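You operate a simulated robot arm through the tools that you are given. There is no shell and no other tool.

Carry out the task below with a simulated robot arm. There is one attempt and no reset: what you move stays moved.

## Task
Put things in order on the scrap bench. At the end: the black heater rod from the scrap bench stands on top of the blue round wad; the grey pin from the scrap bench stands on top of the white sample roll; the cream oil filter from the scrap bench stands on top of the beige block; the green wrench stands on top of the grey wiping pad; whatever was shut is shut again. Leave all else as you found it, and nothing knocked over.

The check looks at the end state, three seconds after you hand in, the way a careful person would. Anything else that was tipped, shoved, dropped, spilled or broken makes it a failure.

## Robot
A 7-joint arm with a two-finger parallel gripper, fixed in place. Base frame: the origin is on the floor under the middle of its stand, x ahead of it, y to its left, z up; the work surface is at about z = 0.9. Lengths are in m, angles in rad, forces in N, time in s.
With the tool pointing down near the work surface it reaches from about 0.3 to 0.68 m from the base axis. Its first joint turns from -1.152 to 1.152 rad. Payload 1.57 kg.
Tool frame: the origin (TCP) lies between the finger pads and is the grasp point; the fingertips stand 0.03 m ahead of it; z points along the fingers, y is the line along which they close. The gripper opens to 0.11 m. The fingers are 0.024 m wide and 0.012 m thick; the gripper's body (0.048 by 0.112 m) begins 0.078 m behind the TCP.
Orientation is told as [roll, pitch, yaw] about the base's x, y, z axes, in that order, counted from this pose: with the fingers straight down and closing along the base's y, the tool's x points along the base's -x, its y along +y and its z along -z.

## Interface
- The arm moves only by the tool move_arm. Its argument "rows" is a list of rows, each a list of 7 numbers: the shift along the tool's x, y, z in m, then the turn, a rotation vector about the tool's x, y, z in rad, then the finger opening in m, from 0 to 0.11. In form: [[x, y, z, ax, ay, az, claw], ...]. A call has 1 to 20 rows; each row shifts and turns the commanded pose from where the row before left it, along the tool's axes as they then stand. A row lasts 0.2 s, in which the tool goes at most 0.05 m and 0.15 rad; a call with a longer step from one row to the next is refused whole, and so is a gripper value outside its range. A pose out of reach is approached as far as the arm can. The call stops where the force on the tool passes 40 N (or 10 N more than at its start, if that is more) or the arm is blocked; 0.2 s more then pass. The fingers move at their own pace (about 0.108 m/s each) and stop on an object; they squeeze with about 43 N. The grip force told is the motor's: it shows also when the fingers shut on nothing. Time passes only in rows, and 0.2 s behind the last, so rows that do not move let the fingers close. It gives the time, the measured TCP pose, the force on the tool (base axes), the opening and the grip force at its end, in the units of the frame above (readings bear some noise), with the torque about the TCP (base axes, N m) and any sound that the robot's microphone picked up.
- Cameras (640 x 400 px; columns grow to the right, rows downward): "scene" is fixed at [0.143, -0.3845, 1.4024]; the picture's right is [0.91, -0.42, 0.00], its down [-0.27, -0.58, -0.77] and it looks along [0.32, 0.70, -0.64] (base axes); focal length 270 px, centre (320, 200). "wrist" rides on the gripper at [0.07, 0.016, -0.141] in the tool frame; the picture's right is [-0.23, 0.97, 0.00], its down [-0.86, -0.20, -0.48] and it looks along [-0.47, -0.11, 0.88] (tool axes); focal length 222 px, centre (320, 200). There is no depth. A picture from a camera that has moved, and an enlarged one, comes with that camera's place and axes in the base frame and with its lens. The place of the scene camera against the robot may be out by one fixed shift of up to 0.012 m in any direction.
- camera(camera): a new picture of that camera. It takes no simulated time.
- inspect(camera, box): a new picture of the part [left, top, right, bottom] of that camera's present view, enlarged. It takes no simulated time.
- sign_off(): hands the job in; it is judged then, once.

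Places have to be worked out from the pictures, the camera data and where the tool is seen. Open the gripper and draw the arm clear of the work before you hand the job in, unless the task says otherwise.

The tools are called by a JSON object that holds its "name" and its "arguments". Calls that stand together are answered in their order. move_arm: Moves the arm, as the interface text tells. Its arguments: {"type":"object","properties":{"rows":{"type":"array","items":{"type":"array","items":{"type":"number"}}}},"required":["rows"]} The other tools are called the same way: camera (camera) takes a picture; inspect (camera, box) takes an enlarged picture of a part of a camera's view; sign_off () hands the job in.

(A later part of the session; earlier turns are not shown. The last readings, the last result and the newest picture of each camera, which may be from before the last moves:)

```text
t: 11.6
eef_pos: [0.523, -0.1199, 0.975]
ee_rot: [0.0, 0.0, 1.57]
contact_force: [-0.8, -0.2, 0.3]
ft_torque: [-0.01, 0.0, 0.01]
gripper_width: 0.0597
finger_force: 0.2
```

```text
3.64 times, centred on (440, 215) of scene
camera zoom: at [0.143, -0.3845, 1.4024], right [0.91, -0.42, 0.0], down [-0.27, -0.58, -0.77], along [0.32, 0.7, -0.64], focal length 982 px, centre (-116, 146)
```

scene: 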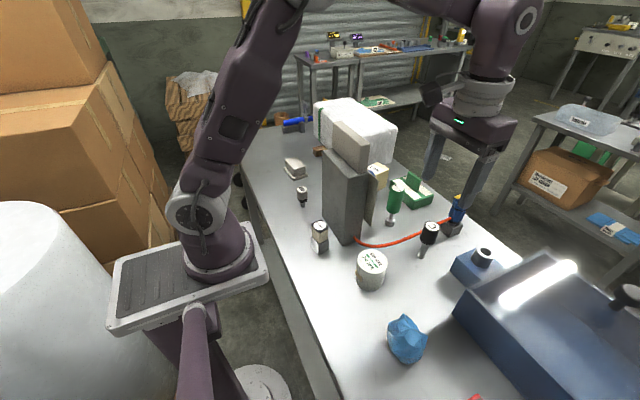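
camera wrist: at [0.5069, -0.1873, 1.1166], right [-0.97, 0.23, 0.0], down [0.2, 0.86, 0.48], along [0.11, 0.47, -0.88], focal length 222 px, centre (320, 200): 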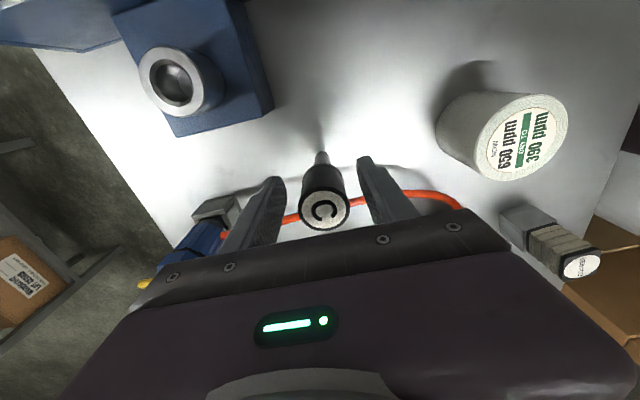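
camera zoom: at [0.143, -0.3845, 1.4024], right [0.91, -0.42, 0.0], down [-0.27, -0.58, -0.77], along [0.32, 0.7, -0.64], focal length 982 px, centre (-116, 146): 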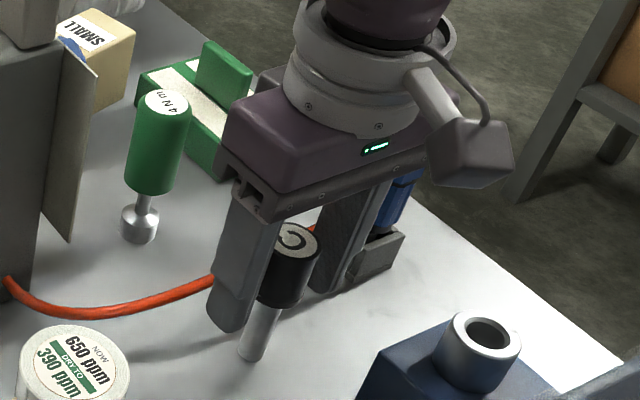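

The rod's cap is centred between the fingers and the hose is clear. I close the gripper on it.

{"name": "move_arm", "arguments": {"rows": [[0, 0, 0, 0, 0, 0, 0.04], [0, 0, 0, 0, 0, 0, 0.02], [0, 0, 0, 0, 0, 0, 0.02], [0, 0, 0, 0, 0, 0, 0.02]]}}

{"name": "camera", "arguments": {"camera": "wrist"}}

```text
t: 12.6
eef_pos: [0.5216, -0.1201, 0.9756]
ee_rot: [0.0, 0.0, 1.57]
contact_force: [0.6, 0.0, 0.0]
ft_torque: [-0.05, -0.07, 0.01]
gripper_width: 0.031
finger_force: 40.1
```

```text
taken
camera wrist: at [0.5069, -0.1872, 1.117], right [-0.97, 0.23, 0.0], down [0.2, 0.86, 0.48], along [0.11, 0.47, -0.88], focal length 222 px, centre (320, 200)
```

wrist: 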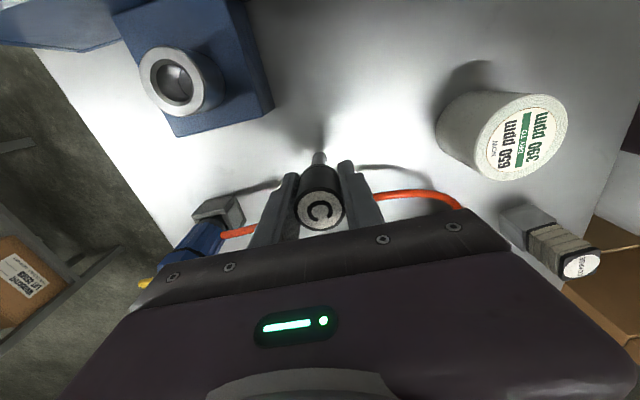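

The grip holds at 31 mm with 40 N. I lift straight up, then carry the rod toward the wad, stopping short so that the camera sits directly above the wad's top.

{"name": "move_arm", "arguments": {"rows": [[0, 0, -0.02, 0, 0, 0, 0.02], [0, 0, -0.04, 0, 0, 0, 0.02], [0, 0, -0.045, 0, 0, 0, 0.02], [0, 0, -0.045, 0, 0, 0, 0.02], [0.018, 0.04, -0.01, 0, 0, 0, 0.02], [0.018, 0.04, -0.01, 0, 0, 0, 0.02], [0.018, 0.04, 0, 0, 0, 0, 0.02], [0.018, 0.03, 0, 0, 0, 0, 0.02], [0, 0, 0, 0, 0, 0, 0.02]]}}

{"name": "camera", "arguments": {"camera": "wrist"}}

{"name": "inspect", "arguments": {"camera": "wrist", "box": [260, 20, 420, 120]}}

{"name": "camera", "arguments": {"camera": "scene"}}

```text
t: 14.6
eef_pos: [0.3687, -0.1886, 1.1457]
ee_rot: [0.002, 0.002, 1.57]
contact_force: [-0.4, 0.8, -0.7]
ft_torque: [-0.01, -0.05, -0.02]
gripper_width: 0.0307
finger_force: 39.8
```

```text
taken
camera wrist: at [0.3544, -0.2576, 1.2871], right [-0.97, 0.23, 0.0], down [0.2, 0.85, 0.48], along [0.11, 0.47, -0.88], focal length 222 px, centre (320, 200)
```

wrist: 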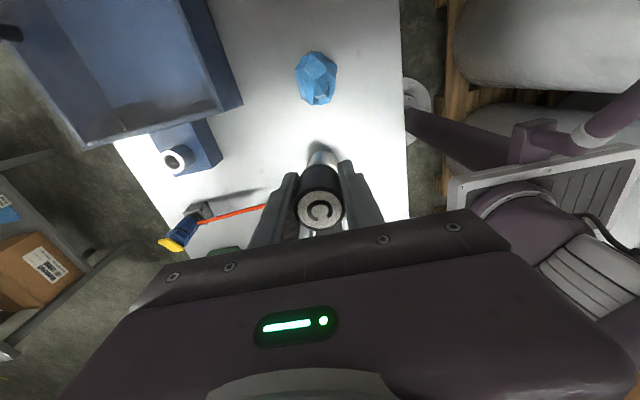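

```text
4.00 times, centred on (340, 70) of wrist
camera zoom: at [0.3544, -0.2576, 1.2871], right [-0.97, 0.23, 0.0], down [0.2, 0.85, 0.48], along [0.11, 0.47, -0.88], focal length 888 px, centre (240, 720)
```

zoom: 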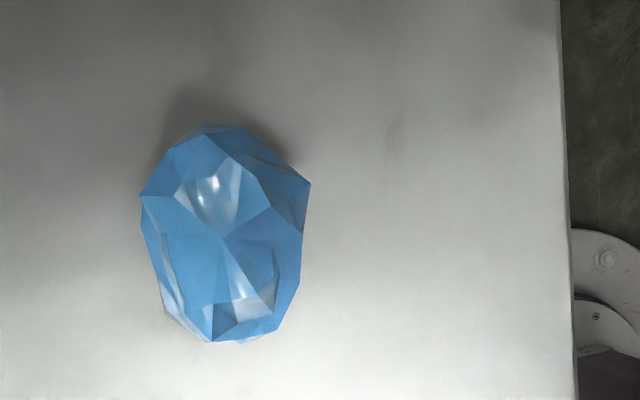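

```text
taken
```

scene: 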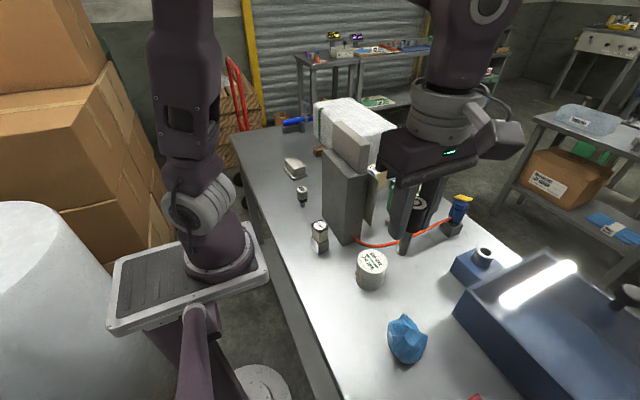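

The wad's top centre lies at about (0.360, -0.258), with its top near z 0.955. I enlarge the held rod to check how it sits in the fingers before lowering it.

{"name": "inspect", "arguments": {"camera": "wrist", "box": [256, 140, 384, 240]}}

{"name": "inspect", "arguments": {"camera": "scene", "box": [370, 160, 470, 260]}}

```text
4.00 times, centred on (320, 190) of wrist
camera zoom: at [0.3544, -0.2576, 1.2871], right [-0.97, 0.23, 0.0], down [0.2, 0.85, 0.48], along [0.11, 0.47, -0.88], focal length 888 px, centre (320, 240)
```

zoom: 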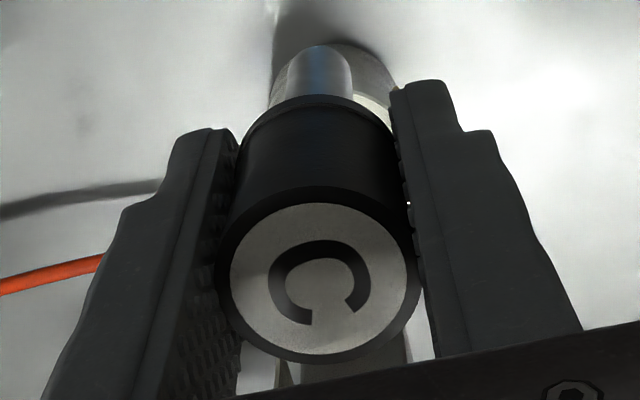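

```text
4.00 times, centred on (420, 210) of scene
camera zoom: at [0.143, -0.3846, 1.4024], right [0.91, -0.42, 0.0], down [-0.27, -0.58, -0.77], along [0.32, 0.7, -0.64], focal length 1080 px, centre (-80, 160)
```

zoom: 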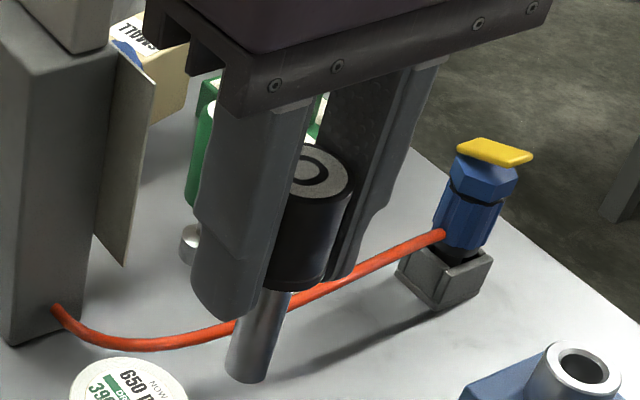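

The rod is held vertical and centred in the fingers, so its foot lies about 0.076 m below the TCP. I move over the wad centre and lower to about 3 cm above it.

{"name": "move_arm", "arguments": {"rows": [[0.035, 0.004, 0, 0, 0, 0, 0.02], [0.034, 0.004, 0, 0, 0, 0, 0.02], [0, 0, 0.04, 0, 0, 0, 0.02], [0, 0, 0.04, 0, 0, 0, 0.02], [0, 0, 0, 0, 0, 0, 0.02]]}}

{"name": "camera", "arguments": {"camera": "wrist"}}

{"name": "inspect", "arguments": {"camera": "scene", "box": [350, 240, 480, 370]}}

{"name": "inspect", "arguments": {"camera": "wrist", "box": [240, 90, 400, 220]}}

```text
t: 15.8
eef_pos: [0.3641, -0.2592, 1.0652]
ee_rot: [0.001, 0.0, 1.568]
contact_force: [0.6, -0.2, -1.6]
ft_torque: [-0.01, -0.01, -0.01]
gripper_width: 0.0309
finger_force: 39.9
```

```text
taken
camera wrist: at [0.3487, -0.3271, 1.2064], right [-0.97, 0.23, 0.0], down [0.2, 0.86, 0.48], along [0.11, 0.47, -0.88], focal length 222 px, centre (320, 200)
```

wrist: 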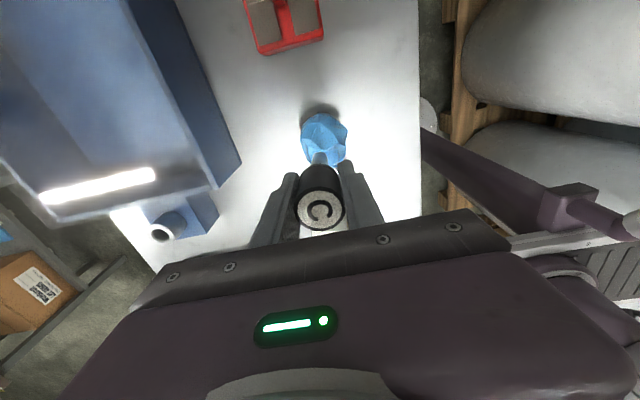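

```text
3.08 times, centred on (415, 305) of scene
camera zoom: at [0.1431, -0.3846, 1.4024], right [0.91, -0.42, 0.0], down [-0.27, -0.58, -0.77], along [0.32, 0.7, -0.64], focal length 831 px, centre (28, -123)
```

zoom: 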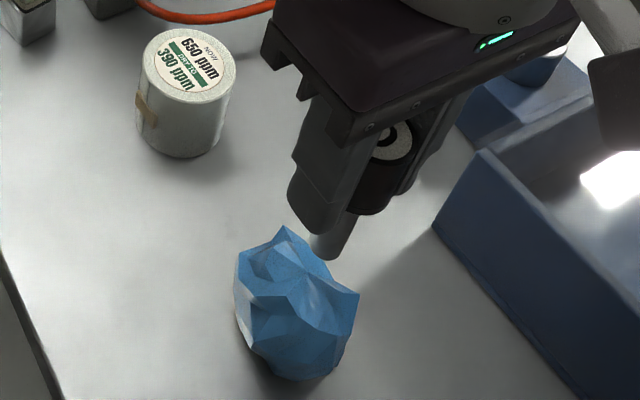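

```text
3.08 times, centred on (320, 155) of wrist
camera zoom: at [0.3487, -0.3271, 1.2064], right [-0.97, 0.23, 0.0], down [0.2, 0.86, 0.48], along [0.11, 0.47, -0.88], focal length 684 px, centre (320, 338)
```

zoom: 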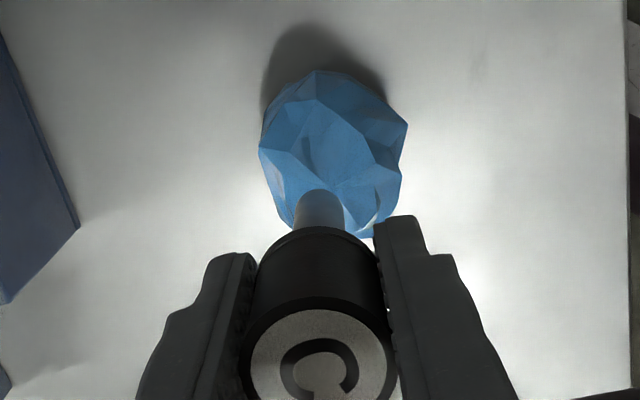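

By the camera pose the TCP is about 4 mm too far in +x relative to the wad centre. I correct that and lower in fine steps, watching for contact force.

{"name": "move_arm", "arguments": {"rows": [[0.0015, 0.004, 0.01, 0, 0, 0, 0.02], [0, 0, 0.008, 0, 0, 0, 0.02], [0, 0, 0.004, 0, 0, 0, 0.02], [0, 0, 0.003, 0, 0, 0, 0.02]]}}

{"name": "inspect", "arguments": {"camera": "wrist", "box": [240, 90, 400, 220]}}

{"name": "inspect", "arguments": {"camera": "scene", "box": [370, 280, 450, 370]}}

```text
t: 16.8
eef_pos: [0.3602, -0.2613, 1.0398]
ee_rot: [0.0, 0.0, 1.57]
contact_force: [-0.7, 1.3, -0.4]
ft_torque: [0.01, 0.01, -0.02]
gripper_width: 0.0305
finger_force: 39.8
```

```text
3.08 times, centred on (320, 155) of wrist
camera zoom: at [0.344, -0.3286, 1.182], right [-0.97, 0.23, 0.0], down [0.2, 0.85, 0.48], along [0.11, 0.47, -0.88], focal length 684 px, centre (320, 338)
```

zoom: 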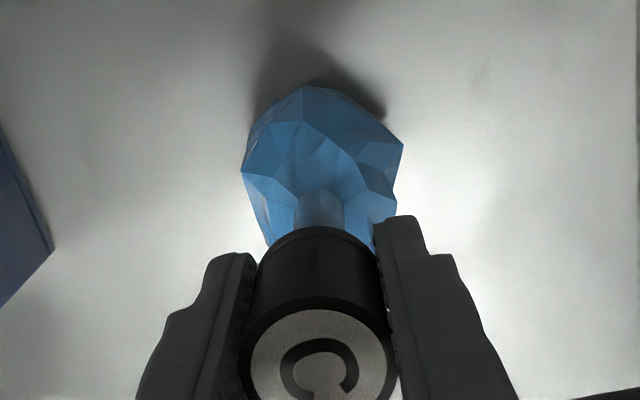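

```text
4.44 times, centred on (410, 325) of scene
camera zoom: at [0.1431, -0.3846, 1.4024], right [0.91, -0.42, 0.0], down [-0.27, -0.58, -0.77], along [0.32, 0.7, -0.64], focal length 1200 px, centre (-80, -356)
```

zoom: 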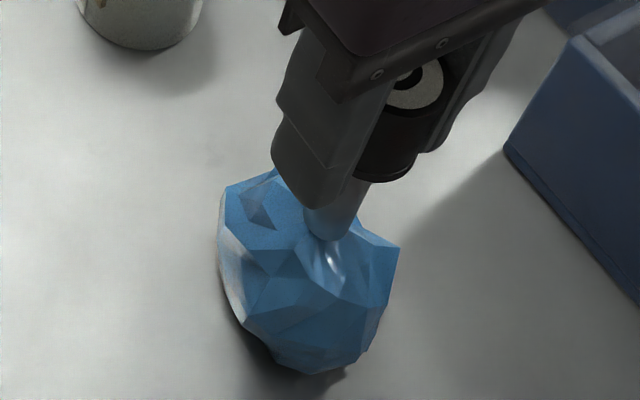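

No contact yet; the foot is at about z 0.965 and centred over the wad. I continue down in 2 mm steps.

{"name": "move_arm", "arguments": {"rows": [[0, 0, 0.002, 0, 0, 0, 0.02], [0, 0, 0.002, 0, 0, 0, 0.02], [0, 0, 0.002, 0, 0, 0, 0.02]]}}

```text
t: 17.6
eef_pos: [0.3595, -0.2612, 1.0352]
ee_rot: [-0.003, 0.002, 1.572]
contact_force: [-3.2, 3.8, 18.6]
ft_torque: [0.13, 0.25, 0.0]
gripper_width: 0.0306
finger_force: 40.0
```

There is contact at TCP z ≈ 1.035 (foot z ≈ 0.960) with 18.6 N, plus a little lateral force. I ease off 1 mm and look closely at how the foot sits.

{"name": "move_arm", "arguments": {"rows": [[0, 0, -0.001, 0, 0, 0, 0.02], [0, 0, 0, 0, 0, 0, 0.02]]}}

{"name": "inspect", "arguments": {"camera": "scene", "box": [380, 300, 440, 370]}}

{"name": "inspect", "arguments": {"camera": "wrist", "box": [280, 110, 360, 170]}}

```text
t: 18.2
eef_pos: [0.3596, -0.2602, 1.0346]
ee_rot: [-0.001, 0.0, 1.571]
contact_force: [0.4, -1.3, 3.0]
ft_torque: [-0.09, -0.07, 0.01]
gripper_width: 0.0306
finger_force: 39.7
```

```text
5.71 times, centred on (410, 335) of scene
camera zoom: at [0.143, -0.3846, 1.4024], right [0.91, -0.42, 0.0], down [-0.27, -0.58, -0.77], along [0.32, 0.7, -0.64], focal length 1543 px, centre (-194, -571)
```

zoom: 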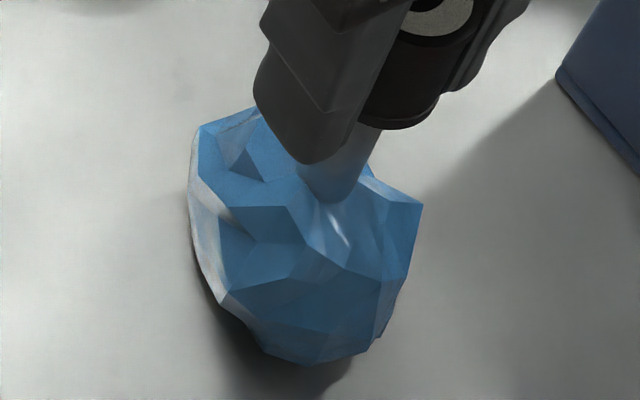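

```text
6.67 times, centred on (320, 140) of wrist
camera zoom: at [0.3439, -0.3288, 1.1773], right [-0.97, 0.23, 0.0], down [0.2, 0.85, 0.48], along [0.11, 0.47, -0.88], focal length 1481 px, centre (320, 600)
```

zoom: 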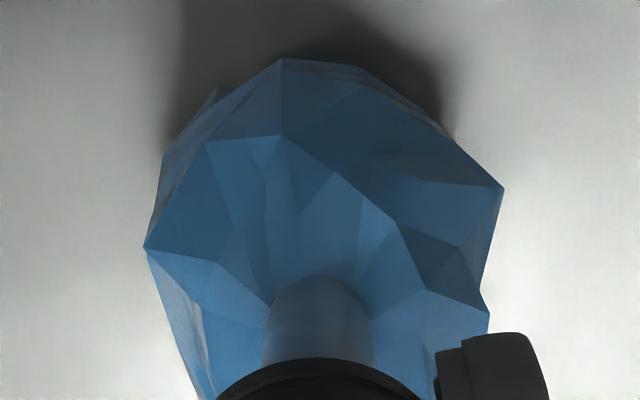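

The force dropped to 3 N and the foot rests in the centre of the wad's top. I open just 3 mm each side, so the rod is free but still fenced by the fingers, and check whether it stands.

{"name": "move_arm", "arguments": {"rows": [[0, 0, 0, 0, 0, 0, 0.033], [0, 0, 0, 0, 0, 0, 0.035], [0, 0, 0, 0, 0, 0, 0.037]]}}

{"name": "inspect", "arguments": {"camera": "wrist", "box": [256, 110, 384, 240]}}

{"name": "inspect", "arguments": {"camera": "scene", "box": [380, 270, 460, 370]}}

```text
t: 19.0
eef_pos: [0.3591, -0.2599, 1.0353]
ee_rot: [0.0, -0.001, 1.569]
contact_force: [0.3, -0.1, -0.2]
ft_torque: [-0.01, 0.01, 0.01]
gripper_width: 0.0371
finger_force: 0.0
```

```text
3.08 times, centred on (320, 175) of wrist
camera zoom: at [0.3439, -0.3287, 1.1775], right [-0.97, 0.23, 0.0], down [0.2, 0.86, 0.48], along [0.11, 0.47, -0.88], focal length 684 px, centre (320, 277)
```

zoom: 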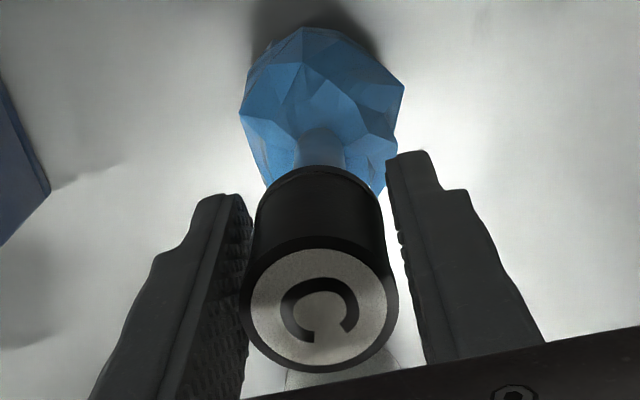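

```text
4.00 times, centred on (420, 320) of scene
camera zoom: at [0.143, -0.3845, 1.4024], right [0.91, -0.42, 0.0], down [-0.27, -0.58, -0.77], along [0.32, 0.7, -0.64], focal length 1080 px, centre (-80, -280)
```

zoom: 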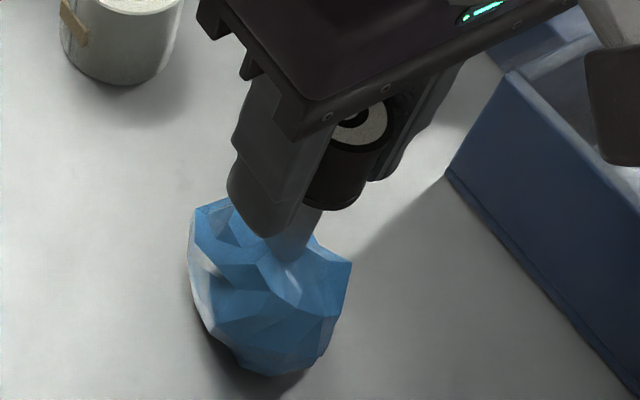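

The rod hasn't shifted after release and the force is zero. I wait a bit longer and open further to confirm it stands on its own.

{"name": "move_arm", "arguments": {"rows": [[0, 0, 0, 0, 0, 0, 0.038], [0, 0, 0, 0, 0, 0, 0.04], [0, 0, 0, 0, 0, 0, 0.042], [0, 0, 0, 0, 0, 0, 0.045], [0, 0, 0, 0, 0, 0, 0.048]]}}

{"name": "inspect", "arguments": {"camera": "wrist", "box": [256, 110, 384, 240]}}

```text
t: 20.2
eef_pos: [0.361, -0.2607, 1.0359]
ee_rot: [0.002, 0.001, 1.572]
contact_force: [-0.6, 0.5, -0.4]
ft_torque: [0.0, 0.01, -0.02]
gripper_width: 0.0477
finger_force: 0.1
```

```text
3.08 times, centred on (320, 175) of wrist
camera zoom: at [0.3439, -0.3287, 1.1775], right [-0.97, 0.23, 0.0], down [0.2, 0.86, 0.48], along [0.11, 0.47, -0.88], focal length 684 px, centre (320, 277)
```

zoom: 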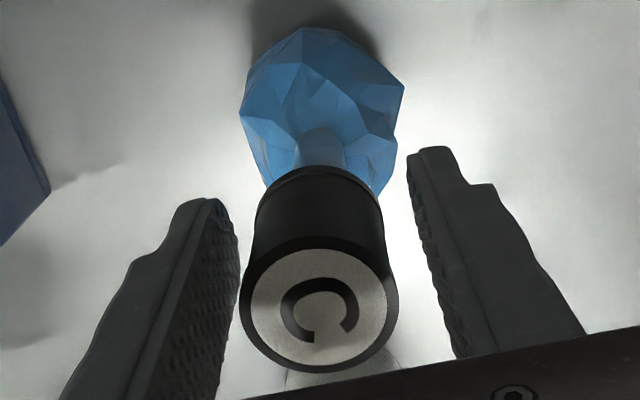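

The rod stands free on the wad. I open to 0.07 and rise straight up well above its top.

{"name": "move_arm", "arguments": {"rows": [[0, 0, 0, 0, 0, 0, 0.065], [0, 0, -0.02, 0, 0, 0, 0.07], [0, 0, -0.04, 0, 0, 0, 0.07], [0, 0, -0.045, 0, 0, 0, 0.07], [0, 0, -0.045, 0, 0, 0, 0.07], [0, 0, -0.03, 0, 0, 0, 0.07]]}}

{"name": "camera", "arguments": {"camera": "wrist"}}

{"name": "camera", "arguments": {"camera": "scene"}}

```text
t: 21.6
eef_pos: [0.3594, -0.2601, 1.2151]
ee_rot: [0.001, -0.001, 1.571]
contact_force: [0.0, 0.2, 0.5]
ft_torque: [-0.03, 0.02, 0.0]
gripper_width: 0.0698
finger_force: 0.0
```

```text
taken
camera wrist: at [0.3439, -0.3285, 1.3574], right [-0.97, 0.23, 0.0], down [0.2, 0.85, 0.48], along [0.11, 0.47, -0.88], focal length 222 px, centre (320, 200)
```

wrist: 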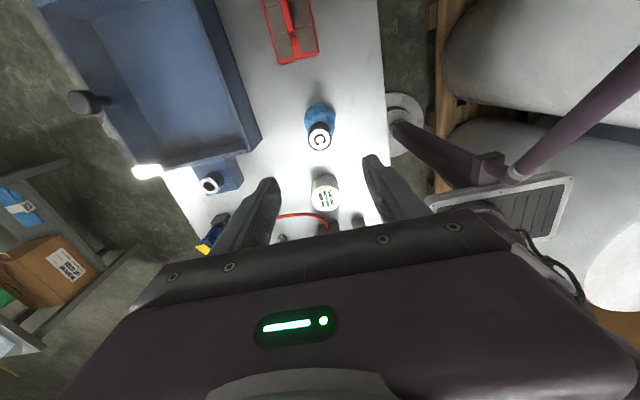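

```text
taken
```

scene: 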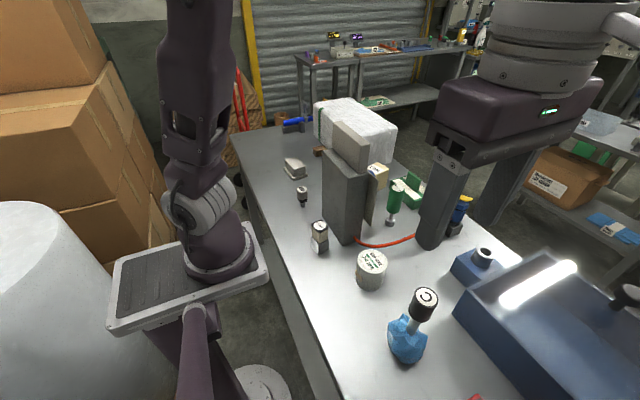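

The rod stands upright on the wad in both views. Next is the grey MED pin near (0.347, 0.158): I rise to z 1.28, turn the tool back to a yaw of about 0.14 to match its faces, and cross over the tower.

{"name": "move_arm", "arguments": {"rows": [[0, 0, -0.0065, 0, 0, 0.143, 0.07], [0, 0, -0.0065, 0, 0, 0.143, 0.07], [0, 0, -0.0065, 0, 0, 0.143, 0.07], [0, 0, -0.0065, 0, 0, 0.143, 0.07], [0, 0, -0.0065, 0, 0, 0.143, 0.07], [0, 0, -0.0065, 0, 0, 0.143, 0.07], [0, 0, -0.0065, 0, 0, 0.143, 0.07], [0, 0, -0.0065, 0, 0, 0.143, 0.07], [0, 0, -0.0065, 0, 0, 0.143, 0.07], [0, 0, -0.0065, 0, 0, 0.143, 0.07], [-0.005, 0.0462, 0, 0, 0, 0, 0.07], [-0.005, 0.0462, 0, 0, 0, 0, 0.07], [-0.005, 0.0462, 0, 0, 0, 0, 0.07], [-0.005, 0.0462, 0, 0, 0, 0, 0.07], [-0.005, 0.0462, 0, 0, 0, 0, 0.07], [-0.005, 0.0462, 0, 0, 0, 0, 0.07], [-0.005, 0.0462, 0, 0, 0, 0, 0.07], [-0.005, 0.0462, 0, 0, 0, 0, 0.07], [-0.005, 0.0462, 0, 0, 0, 0, 0.07]]}}

{"name": "camera", "arguments": {"camera": "wrist"}}

{"name": "inspect", "arguments": {"camera": "wrist", "box": [240, 60, 400, 160]}}

```text
t: 25.6
eef_pos: [0.3457, 0.1566, 1.2807]
ee_rot: [0.001, 0.0, 0.138]
contact_force: [0.8, 0.8, -0.9]
ft_torque: [0.01, 0.01, 0.04]
gripper_width: 0.0701
finger_force: 0.1
```

```text
taken
camera wrist: at [0.2752, 0.1657, 1.4228], right [0.09, 1.0, 0.0], down [0.87, -0.08, 0.48], along [0.48, -0.04, -0.88], focal length 222 px, centre (320, 200)
```

wrist: 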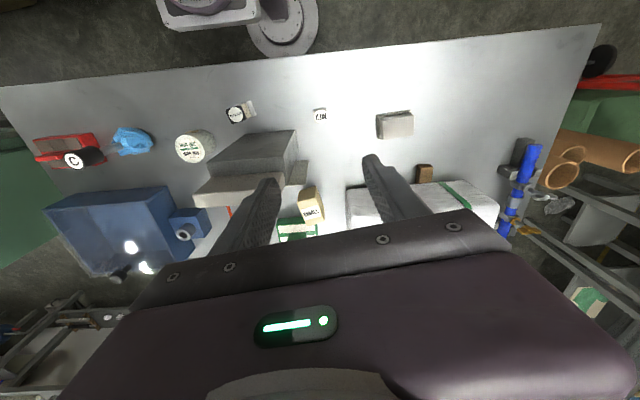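

```text
4.00 times, centred on (320, 110) of wrist
camera zoom: at [0.2752, 0.1657, 1.4228], right [0.09, 1.0, 0.0], down [0.87, -0.08, 0.48], along [0.48, -0.04, -0.88], focal length 888 px, centre (320, 560)
```

zoom: 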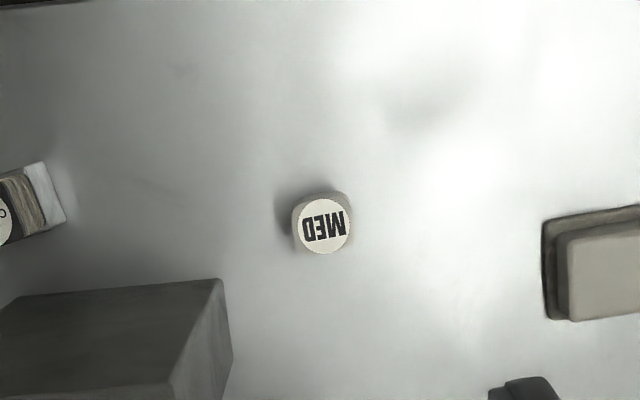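

MED's cap is at about (0.339, 0.162) and the tower's near corner base is at (0.372, 0.099), so there is room. I shift over the pin and come down to z 1.10 to read its orientation.

{"name": "move_arm", "arguments": {"rows": [[0.0063, 0.0034, 0.045, 0, 0, 0, 0.07], [0, 0, 0.045, 0, 0, 0, 0.07], [0, 0, 0.045, 0, 0, 0, 0.07], [0, 0, 0.045, 0, 0, 0, 0.07], [0, 0, 0, 0, 0, 0, 0.07]]}}

{"name": "camera", "arguments": {"camera": "wrist"}}

{"name": "inspect", "arguments": {"camera": "wrist", "box": [272, 100, 368, 160]}}

{"name": "inspect", "arguments": {"camera": "wrist", "box": [100, 0, 340, 150]}}

{"name": "inspect", "arguments": {"camera": "wrist", "box": [400, 20, 640, 170]}}

```text
t: 26.8
eef_pos: [0.3407, 0.1611, 1.1001]
ee_rot: [0.002, -0.001, 0.142]
contact_force: [-0.3, 0.2, -0.1]
ft_torque: [-0.01, 0.03, 0.02]
gripper_width: 0.0698
finger_force: 0.0
```

```text
taken
camera wrist: at [0.269, 0.1676, 1.2422], right [0.09, 1.0, 0.0], down [0.87, -0.08, 0.48], along [0.48, -0.04, -0.88], focal length 222 px, centre (320, 200)
```

wrist: 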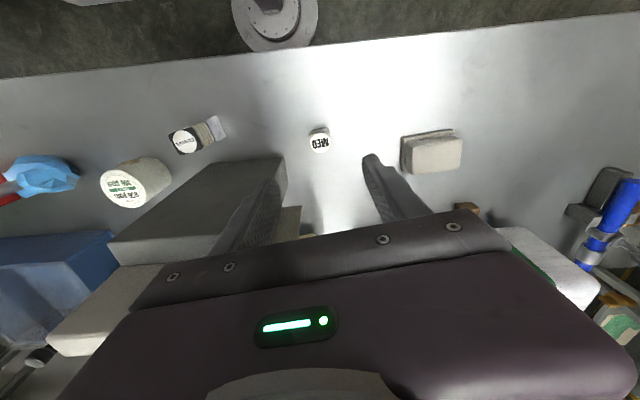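

```text
6.67 times, centred on (320, 130) of wrist
camera zoom: at [0.269, 0.1676, 1.2422], right [0.09, 1.0, 0.0], down [0.87, -0.08, 0.48], along [0.48, -0.04, -0.88], focal length 1481 px, centre (320, 667)
```

zoom: 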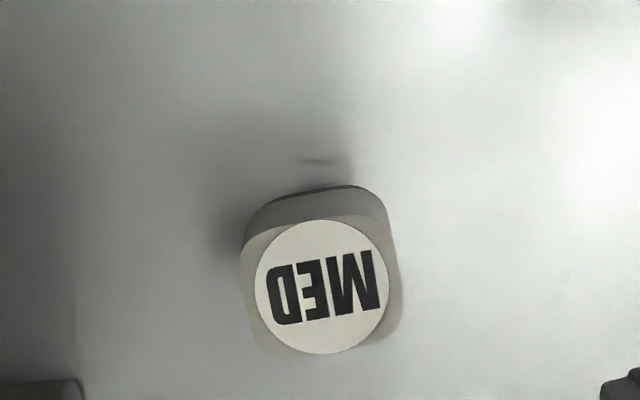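

```text
2.67 times, centred on (220, 75) of wrist
camera zoom: at [0.269, 0.1676, 1.2422], right [0.09, 1.0, 0.0], down [0.87, -0.08, 0.48], along [0.48, -0.04, -0.88], focal length 592 px, centre (587, 533)
```

zoom: 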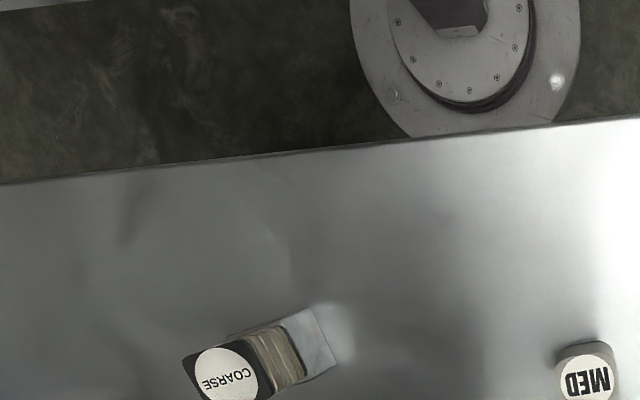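

```text
2.67 times, centred on (520, 95) of wrist
camera zoom: at [0.269, 0.1676, 1.2422], right [0.09, 1.0, 0.0], down [0.87, -0.08, 0.48], along [0.48, -0.04, -0.88], focal length 592 px, centre (-213, 480)
```

zoom: 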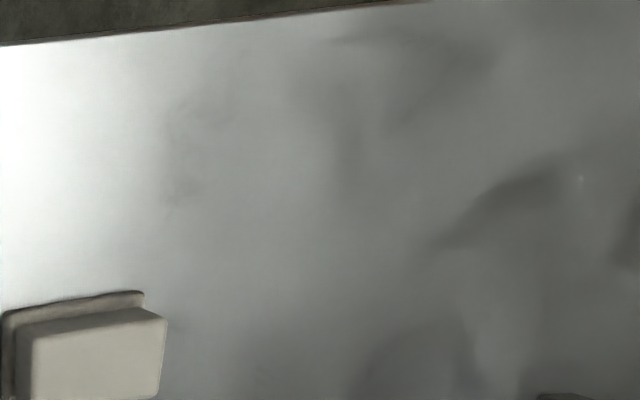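

MED's top centre triangulates to (0.338, 0.162, 0.967), rotated about 4–5°, cap roughly 28 mm wide. I trim the yaw and position and descend to z 0.95 with the fingers open 0.06.

{"name": "move_arm", "arguments": {"rows": [[0.0022, 0.0007, 0.03, 0, 0, 0.06, 0.06], [0, 0, 0.04, 0, 0, 0, 0.06], [0, 0, 0.04, 0, 0, 0, 0.06], [0, 0, 0.04, 0, 0, 0, 0.06], [0, 0, 0, 0, 0, 0, 0.06]]}}

{"name": "camera", "arguments": {"camera": "wrist"}}

{"name": "inspect", "arguments": {"camera": "wrist", "box": [256, 110, 384, 240]}}

{"name": "inspect", "arguments": {"camera": "scene", "box": [250, 120, 370, 240]}}

```text
t: 28.0
eef_pos: [0.3364, 0.1602, 0.949]
ee_rot: [0.001, 0.001, 0.08]
contact_force: [-0.5, -0.6, 0.0]
ft_torque: [0.01, -0.03, -0.02]
gripper_width: 0.0598
finger_force: 0.0
```

```text
taken
camera wrist: at [0.2665, 0.1723, 1.092], right [0.15, 0.99, 0.0], down [0.87, -0.13, 0.48], along [0.47, -0.07, -0.88], focal length 222 px, centre (320, 200)
```

wrist: 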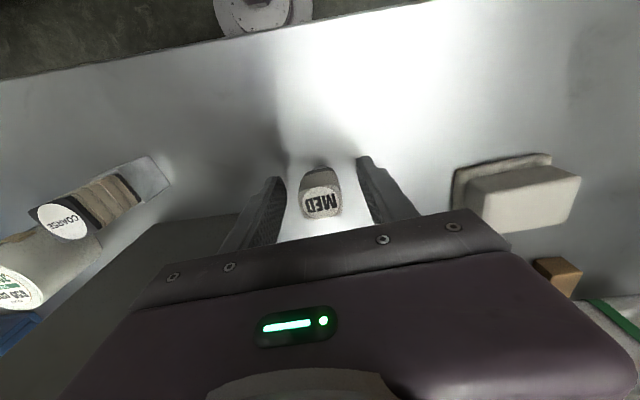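

```text
3.08 times, centred on (320, 175) of wrist
camera zoom: at [0.2665, 0.1723, 1.092], right [0.15, 0.99, 0.0], down [0.87, -0.13, 0.48], along [0.47, -0.07, -0.88], focal length 684 px, centre (320, 277)
```

zoom: 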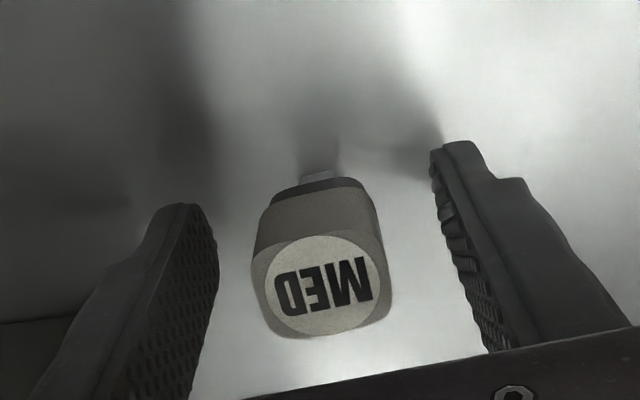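

```text
3.33 times, centred on (310, 180) of scene
camera zoom: at [0.1431, -0.3845, 1.4024], right [0.91, -0.42, 0.0], down [-0.27, -0.58, -0.77], along [0.32, 0.7, -0.64], focal length 900 px, centre (353, 267)
```

zoom: 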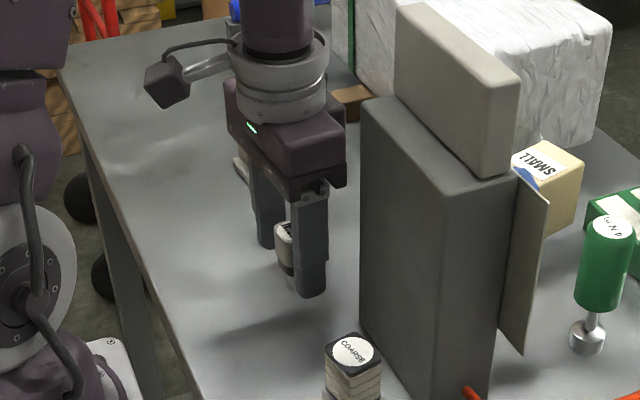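

The pin is centred between the fingers and lined up within a few degrees. I close the gripper on its cap.

{"name": "move_arm", "arguments": {"rows": [[0, 0, 0, 0, 0, 0, 0.04], [0, 0, 0, 0, 0, 0, 0.03], [0, 0, 0, 0, 0, 0, 0.02], [0, 0, 0, 0, 0, 0, 0.02], [0, 0, 0, 0, 0, 0, 0.02]]}}

{"name": "inspect", "arguments": {"camera": "wrist", "box": [256, 110, 384, 240]}}

```text
t: 29.2
eef_pos: [0.3367, 0.1597, 0.9497]
ee_rot: [0.0, 0.001, 0.08]
contact_force: [-0.7, -0.2, -0.6]
ft_torque: [0.05, 0.04, 0.01]
gripper_width: 0.0291
finger_force: 38.9
```

```text
3.08 times, centred on (320, 175) of wrist
camera zoom: at [0.2666, 0.1723, 1.0924], right [0.15, 0.99, 0.0], down [0.87, -0.13, 0.48], along [0.47, -0.07, -0.88], focal length 684 px, centre (320, 277)
```

zoom: 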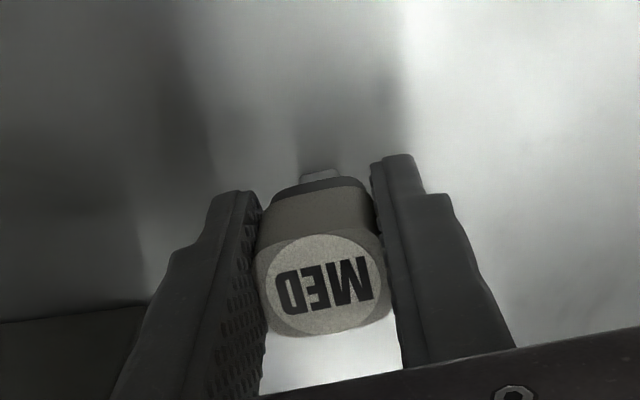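

The pin is held at 29 mm. I lift it to z 1.28, above the slab, and cross over to the roll near (0.385, -0.12).

{"name": "move_arm", "arguments": {"rows": [[0, 0, -0.02, 0, 0, 0, 0.02], [0, 0, -0.044, 0, 0, 0, 0.02], [0, 0, -0.045, 0, 0, 0, 0.02], [0, 0, -0.045, 0, 0, 0, 0.02], [0, 0, -0.045, 0, 0, 0, 0.02], [0, 0, -0.045, 0, 0, 0, 0.02], [0, 0, -0.045, 0, 0, 0, 0.02], [0, 0, -0.041, 0, 0, 0, 0.02], [-0.0042, -0.0473, 0, 0, 0, 0, 0.02], [-0.0042, -0.0473, 0, 0, 0, 0, 0.02], [-0.0042, -0.0473, 0, 0, 0, 0, 0.02], [-0.0042, -0.0473, 0, 0, 0, 0, 0.02], [-0.0042, -0.0473, 0, 0, 0, 0, 0.02], [-0.0042, -0.0473, 0, 0, 0, 0, 0.02], [0, 0, 0, 0, 0, 0, 0.02]]}}

{"name": "camera", "arguments": {"camera": "wrist"}}

{"name": "inspect", "arguments": {"camera": "wrist", "box": [260, 80, 380, 230]}}

{"name": "camera", "arguments": {"camera": "scene"}}

```text
t: 32.4
eef_pos: [0.3859, -0.1213, 1.2805]
ee_rot: [-0.001, 0.001, 0.083]
contact_force: [0.1, 0.2, -0.4]
ft_torque: [0.02, -0.01, 0.0]
gripper_width: 0.029
finger_force: 39.0
```

```text
taken
camera wrist: at [0.3149, -0.1086, 1.4219], right [0.15, 0.99, 0.0], down [0.87, -0.13, 0.48], along [0.47, -0.07, -0.88], focal length 222 px, centre (320, 200)
```

wrist: 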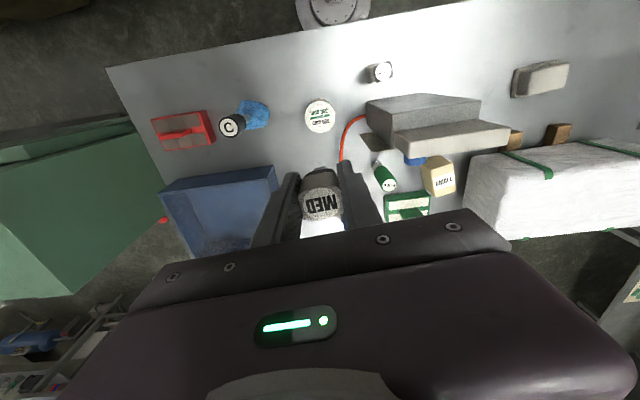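

```text
2.67 times, centred on (320, 155) of wrist
camera zoom: at [0.3149, -0.1086, 1.4219], right [0.15, 0.99, 0.0], down [0.87, -0.13, 0.48], along [0.47, -0.07, -0.88], focal length 592 px, centre (320, 320)
```

zoom: 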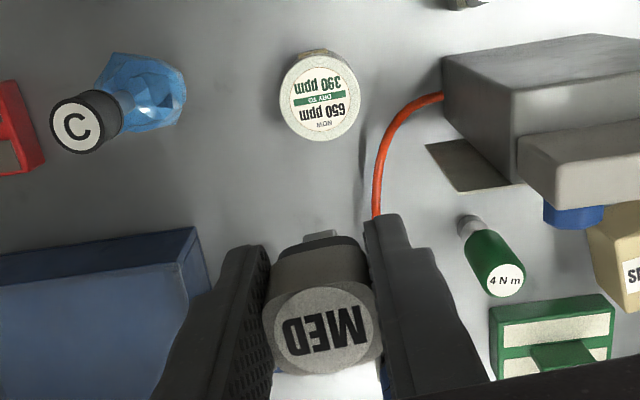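

```text
taken
```

scene: 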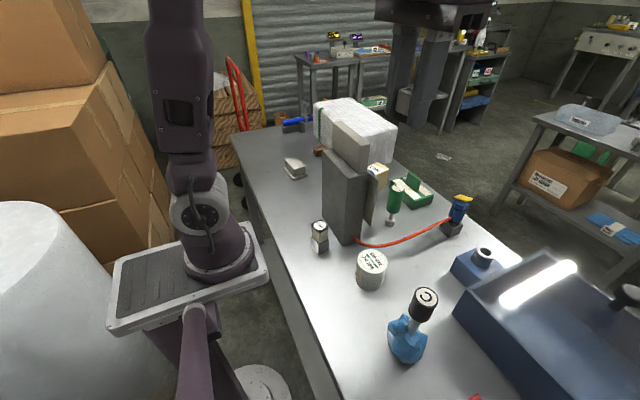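

The roll's top centre is at about (0.380, -0.115). I shift over it and lower to z 1.11 for a second sighting of its height.

{"name": "move_arm", "arguments": {"rows": [[0.0052, 0.0045, 0.042, 0, 0, 0, 0.02], [0, 0, 0.043, 0, 0, 0, 0.02], [0, 0, 0.043, 0, 0, 0, 0.02], [0, 0, 0.042, 0, 0, 0, 0.02], [0, 0, 0, 0, 0, 0, 0.02]]}}

{"name": "camera", "arguments": {"camera": "wrist"}}

{"name": "inspect", "arguments": {"camera": "wrist", "box": [240, 90, 400, 220]}}

{"name": "inspect", "arguments": {"camera": "scene", "box": [320, 170, 430, 300]}}

```text
t: 33.6
eef_pos: [0.3786, -0.1157, 1.1097]
ee_rot: [0.001, 0.0, 0.082]
contact_force: [-0.3, 1.0, 0.0]
ft_torque: [0.02, -0.01, 0.01]
gripper_width: 0.0292
finger_force: 38.1
```

```text
taken
camera wrist: at [0.3085, -0.1036, 1.2519], right [0.15, 0.99, 0.0], down [0.87, -0.13, 0.48], along [0.47, -0.07, -0.88], focal length 222 px, centre (320, 200)
```

wrist: 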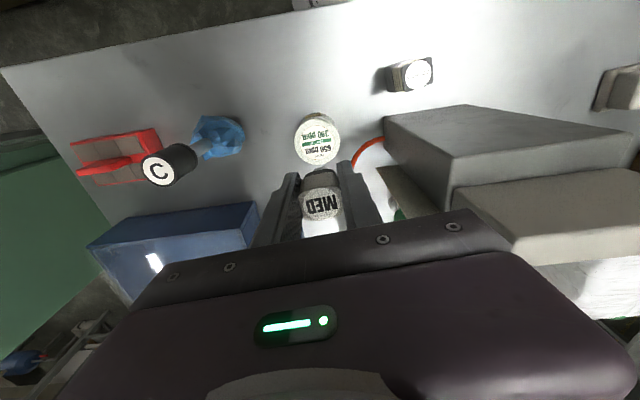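

```text
3.08 times, centred on (320, 155) of wrist
camera zoom: at [0.3085, -0.1036, 1.2519], right [0.15, 0.99, 0.0], down [0.87, -0.13, 0.48], along [0.47, -0.07, -0.88], focal length 684 px, centre (320, 338)
```

zoom: 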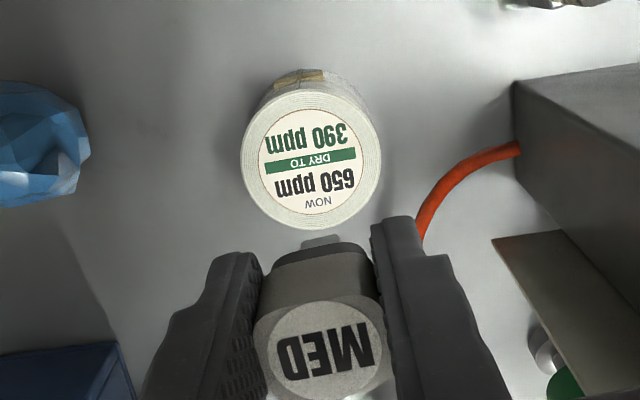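

```text
3.08 times, centred on (375, 235) of scene
camera zoom: at [0.1431, -0.3846, 1.4024], right [0.91, -0.42, 0.0], down [-0.27, -0.58, -0.77], along [0.32, 0.7, -0.64], focal length 831 px, centre (151, 92)
```

zoom: 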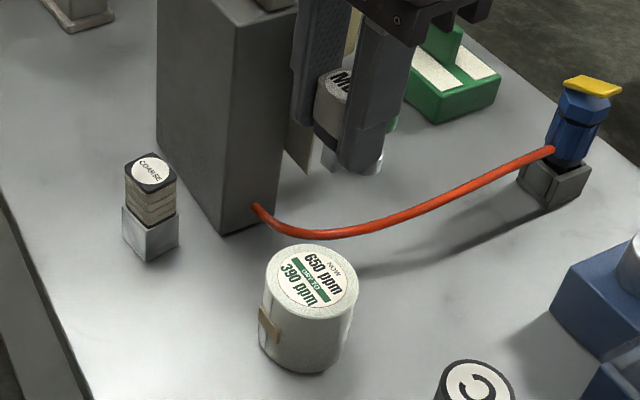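

The two sightings put the roll's top between z 0.955 and 0.967. I take a larger close-up to pin down its centre.

{"name": "inspect", "arguments": {"camera": "wrist", "box": [280, 105, 360, 175]}}

{"name": "inspect", "arguments": {"camera": "scene", "box": [350, 240, 400, 295]}}

```text
5.71 times, centred on (320, 140) of wrist
camera zoom: at [0.3085, -0.1036, 1.2519], right [0.15, 0.99, 0.0], down [0.87, -0.13, 0.48], along [0.47, -0.07, -0.88], focal length 1269 px, centre (320, 543)
```

zoom: 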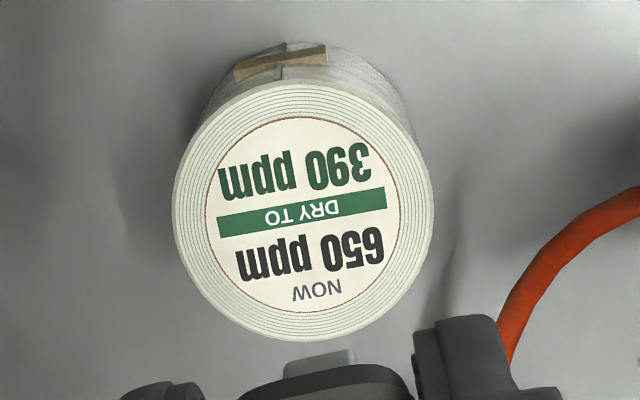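

```text
7.27 times, centred on (375, 268) of scene
camera zoom: at [0.1431, -0.3846, 1.4024], right [0.91, -0.42, 0.0], down [-0.27, -0.58, -0.77], along [0.32, 0.7, -0.64], focal length 1964 px, centre (-80, -291)
```

zoom: 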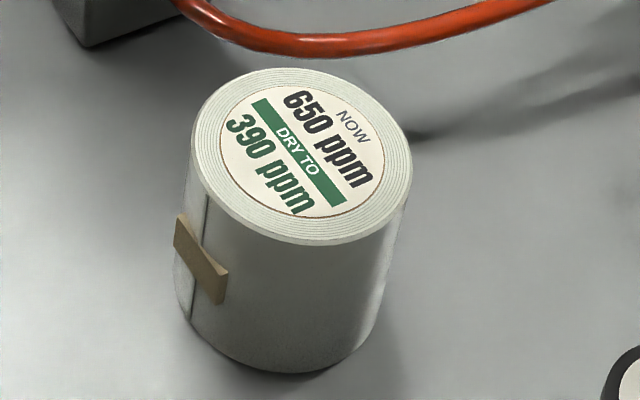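

The roll is about 60 mm wide with its top near z 0.96 and centre (0.380, -0.117). I nudge into line and lower to roughly 1.5 cm above it.

{"name": "move_arm", "arguments": {"rows": [[-0.0022, -0.0029, 0.03, 0, 0, 0, 0.02], [0, 0, 0.03, 0, 0, 0, 0.02], [0, 0, 0.022, 0, 0, 0, 0.02], [0, 0, 0, 0, 0, 0, 0.02]]}}

{"name": "inspect", "arguments": {"camera": "wrist", "box": [240, 90, 400, 220]}}

{"name": "inspect", "arguments": {"camera": "scene", "box": [320, 200, 420, 300]}}

```text
t: 34.6
eef_pos: [0.3826, -0.1187, 1.0276]
ee_rot: [-0.001, 0.0, 0.082]
contact_force: [0.3, 0.2, -0.3]
ft_torque: [0.02, 0.03, -0.02]
gripper_width: 0.0291
finger_force: 38.3
```

```text
3.08 times, centred on (320, 155) of wrist
camera zoom: at [0.3117, -0.1067, 1.17], right [0.15, 0.99, 0.0], down [0.87, -0.13, 0.48], along [0.47, -0.07, -0.88], focal length 684 px, centre (320, 338)
```

zoom: 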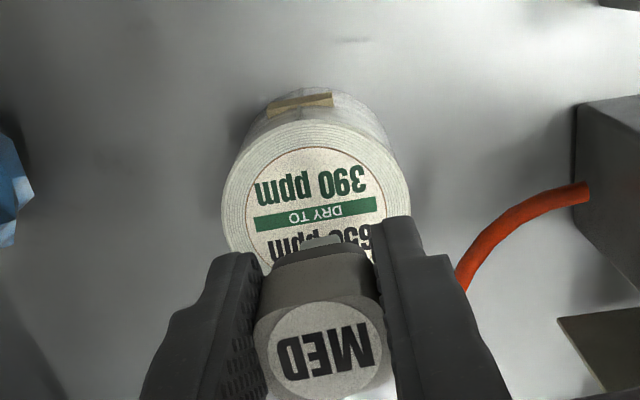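

```text
4.00 times, centred on (370, 250) of scene
camera zoom: at [0.1431, -0.3846, 1.4024], right [0.91, -0.42, 0.0], down [-0.27, -0.58, -0.77], along [0.32, 0.7, -0.64], focal length 1080 px, centre (120, 0)
```

zoom: 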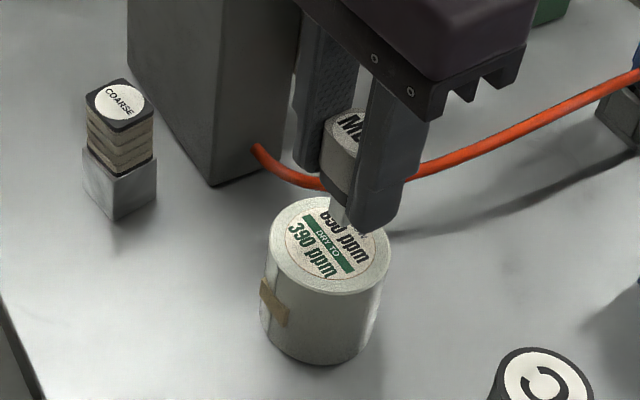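

The pin's foot is lined up with the roll's centre within about 2 mm. I lower in fine steps to find contact.

{"name": "move_arm", "arguments": {"rows": [[0, 0, 0.006, 0, 0, 0, 0.02], [0, 0, 0.004, 0, 0, 0, 0.02], [0, 0, 0.002, 0, 0, 0, 0.02], [0, 0, 0.002, 0, 0, 0, 0.02]]}}

```text
t: 35.6
eef_pos: [0.3813, -0.1188, 1.0137]
ee_rot: [0.001, -0.001, 0.083]
contact_force: [-0.6, -0.2, 0.0]
ft_torque: [0.05, -0.03, 0.04]
gripper_width: 0.0294
finger_force: 39.0
```

No contact yet at TCP z 1.0137, so I go on in 1.5 mm steps.

{"name": "move_arm", "arguments": {"rows": [[0, 0, 0.0015, 0, 0, 0, 0.02], [0, 0, 0.0015, 0, 0, 0, 0.02]]}}

{"name": "inspect", "arguments": {"camera": "scene", "box": [345, 220, 405, 295]}}

```text
t: 36.2
eef_pos: [0.3821, -0.1195, 1.0127]
ee_rot: [-0.002, -0.002, 0.082]
contact_force: [-1.7, 3.3, 23.9]
ft_torque: [0.12, 0.04, 0.0]
gripper_width: 0.0289
finger_force: 38.2
```

```text
5.33 times, centred on (375, 258) of scene
camera zoom: at [0.1427, -0.3844, 1.4024], right [0.91, -0.42, 0.0], down [-0.26, -0.58, -0.77], along [0.32, 0.7, -0.64], focal length 1440 px, centre (27, -107)
```

zoom: 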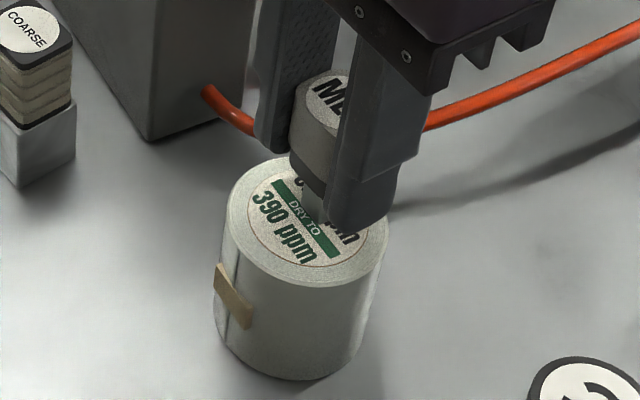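

Contact is made at 24 N. I back off about 1.3 mm to near-zero load before releasing.

{"name": "move_arm", "arguments": {"rows": [[0, 0, -0.0013, 0, 0, 0, 0.02], [0, 0, 0, 0, 0, 0, 0.02]]}}

```text
t: 36.8
eef_pos: [0.3809, -0.1194, 1.013]
ee_rot: [-0.002, 0.003, 0.08]
contact_force: [0.2, 0.1, -0.8]
ft_torque: [0.01, 0.01, 0.03]
gripper_width: 0.0289
finger_force: 38.4
```

The load is now nil; I lower 0.3 mm so the foot just touches, then open 3 mm per side with the fingers still fencing the pin.

{"name": "move_arm", "arguments": {"rows": [[0, 0, 0.0003, 0, 0, 0, 0.02], [0, 0, 0, 0, 0, 0, 0.031], [0, 0, 0, 0, 0, 0, 0.033], [0, 0, 0, 0, 0, 0, 0.035]]}}

{"name": "inspect", "arguments": {"camera": "wrist", "box": [256, 110, 384, 240]}}

{"name": "inspect", "arguments": {"camera": "scene", "box": [345, 220, 405, 295]}}

```text
t: 37.8
eef_pos: [0.3816, -0.1192, 1.0126]
ee_rot: [0.002, -0.001, 0.079]
contact_force: [0.1, -0.4, -0.1]
ft_torque: [0.0, 0.02, 0.02]
gripper_width: 0.035
finger_force: 0.1
```

```text
3.08 times, centred on (320, 175) of wrist
camera zoom: at [0.3116, -0.107, 1.1543], right [0.15, 0.99, 0.0], down [0.87, -0.13, 0.48], along [0.47, -0.07, -0.88], focal length 684 px, centre (320, 277)
```

zoom: 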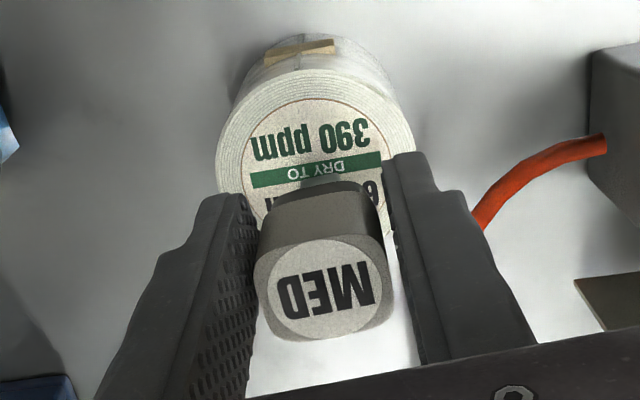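

```text
5.33 times, centred on (375, 258) of scene
camera zoom: at [0.143, -0.3845, 1.4024], right [0.91, -0.42, 0.0], down [-0.27, -0.58, -0.77], along [0.32, 0.7, -0.64], focal length 1440 px, centre (27, -107)
```

zoom: 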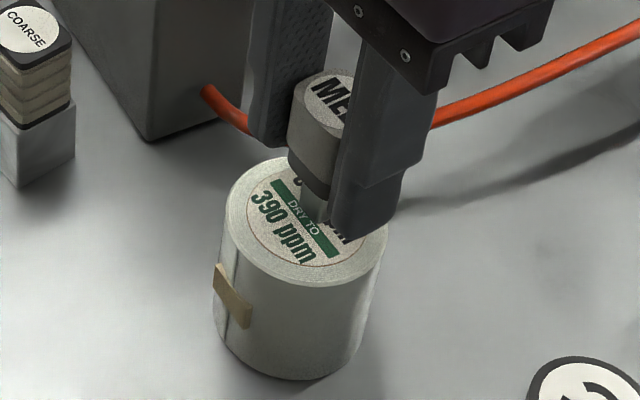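

The pin stands with the fingers clear. I open wider over a second and check that it stays put before lifting.

{"name": "move_arm", "arguments": {"rows": [[0, 0, 0, 0, 0, 0, 0.038], [0, 0, 0, 0, 0, 0, 0.042], [0, 0, 0, 0, 0, 0, 0.046], [0, 0, 0, 0, 0, 0, 0.05], [0, 0, 0, 0, 0, 0, 0.054]]}}

{"name": "inspect", "arguments": {"camera": "wrist", "box": [256, 110, 384, 240]}}

```text
t: 39.0
eef_pos: [0.3825, -0.1196, 1.0124]
ee_rot: [-0.001, 0.0, 0.08]
contact_force: [0.3, 0.3, 0.5]
ft_torque: [0.01, -0.01, 0.03]
gripper_width: 0.0538
finger_force: 0.0
```

```text
3.08 times, centred on (320, 175) of wrist
camera zoom: at [0.3116, -0.107, 1.1543], right [0.15, 0.99, 0.0], down [0.87, -0.13, 0.48], along [0.47, -0.07, -0.88], focal length 684 px, centre (320, 277)
```

zoom: 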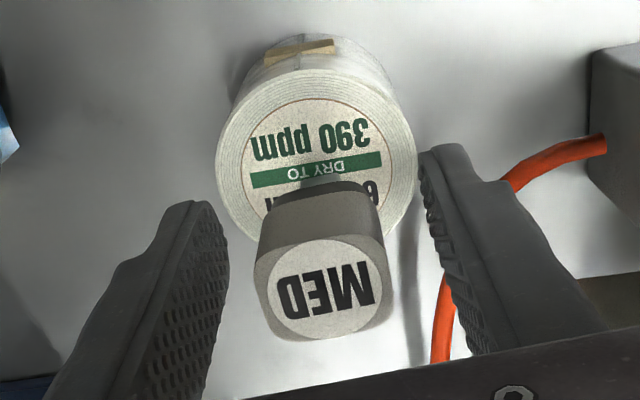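

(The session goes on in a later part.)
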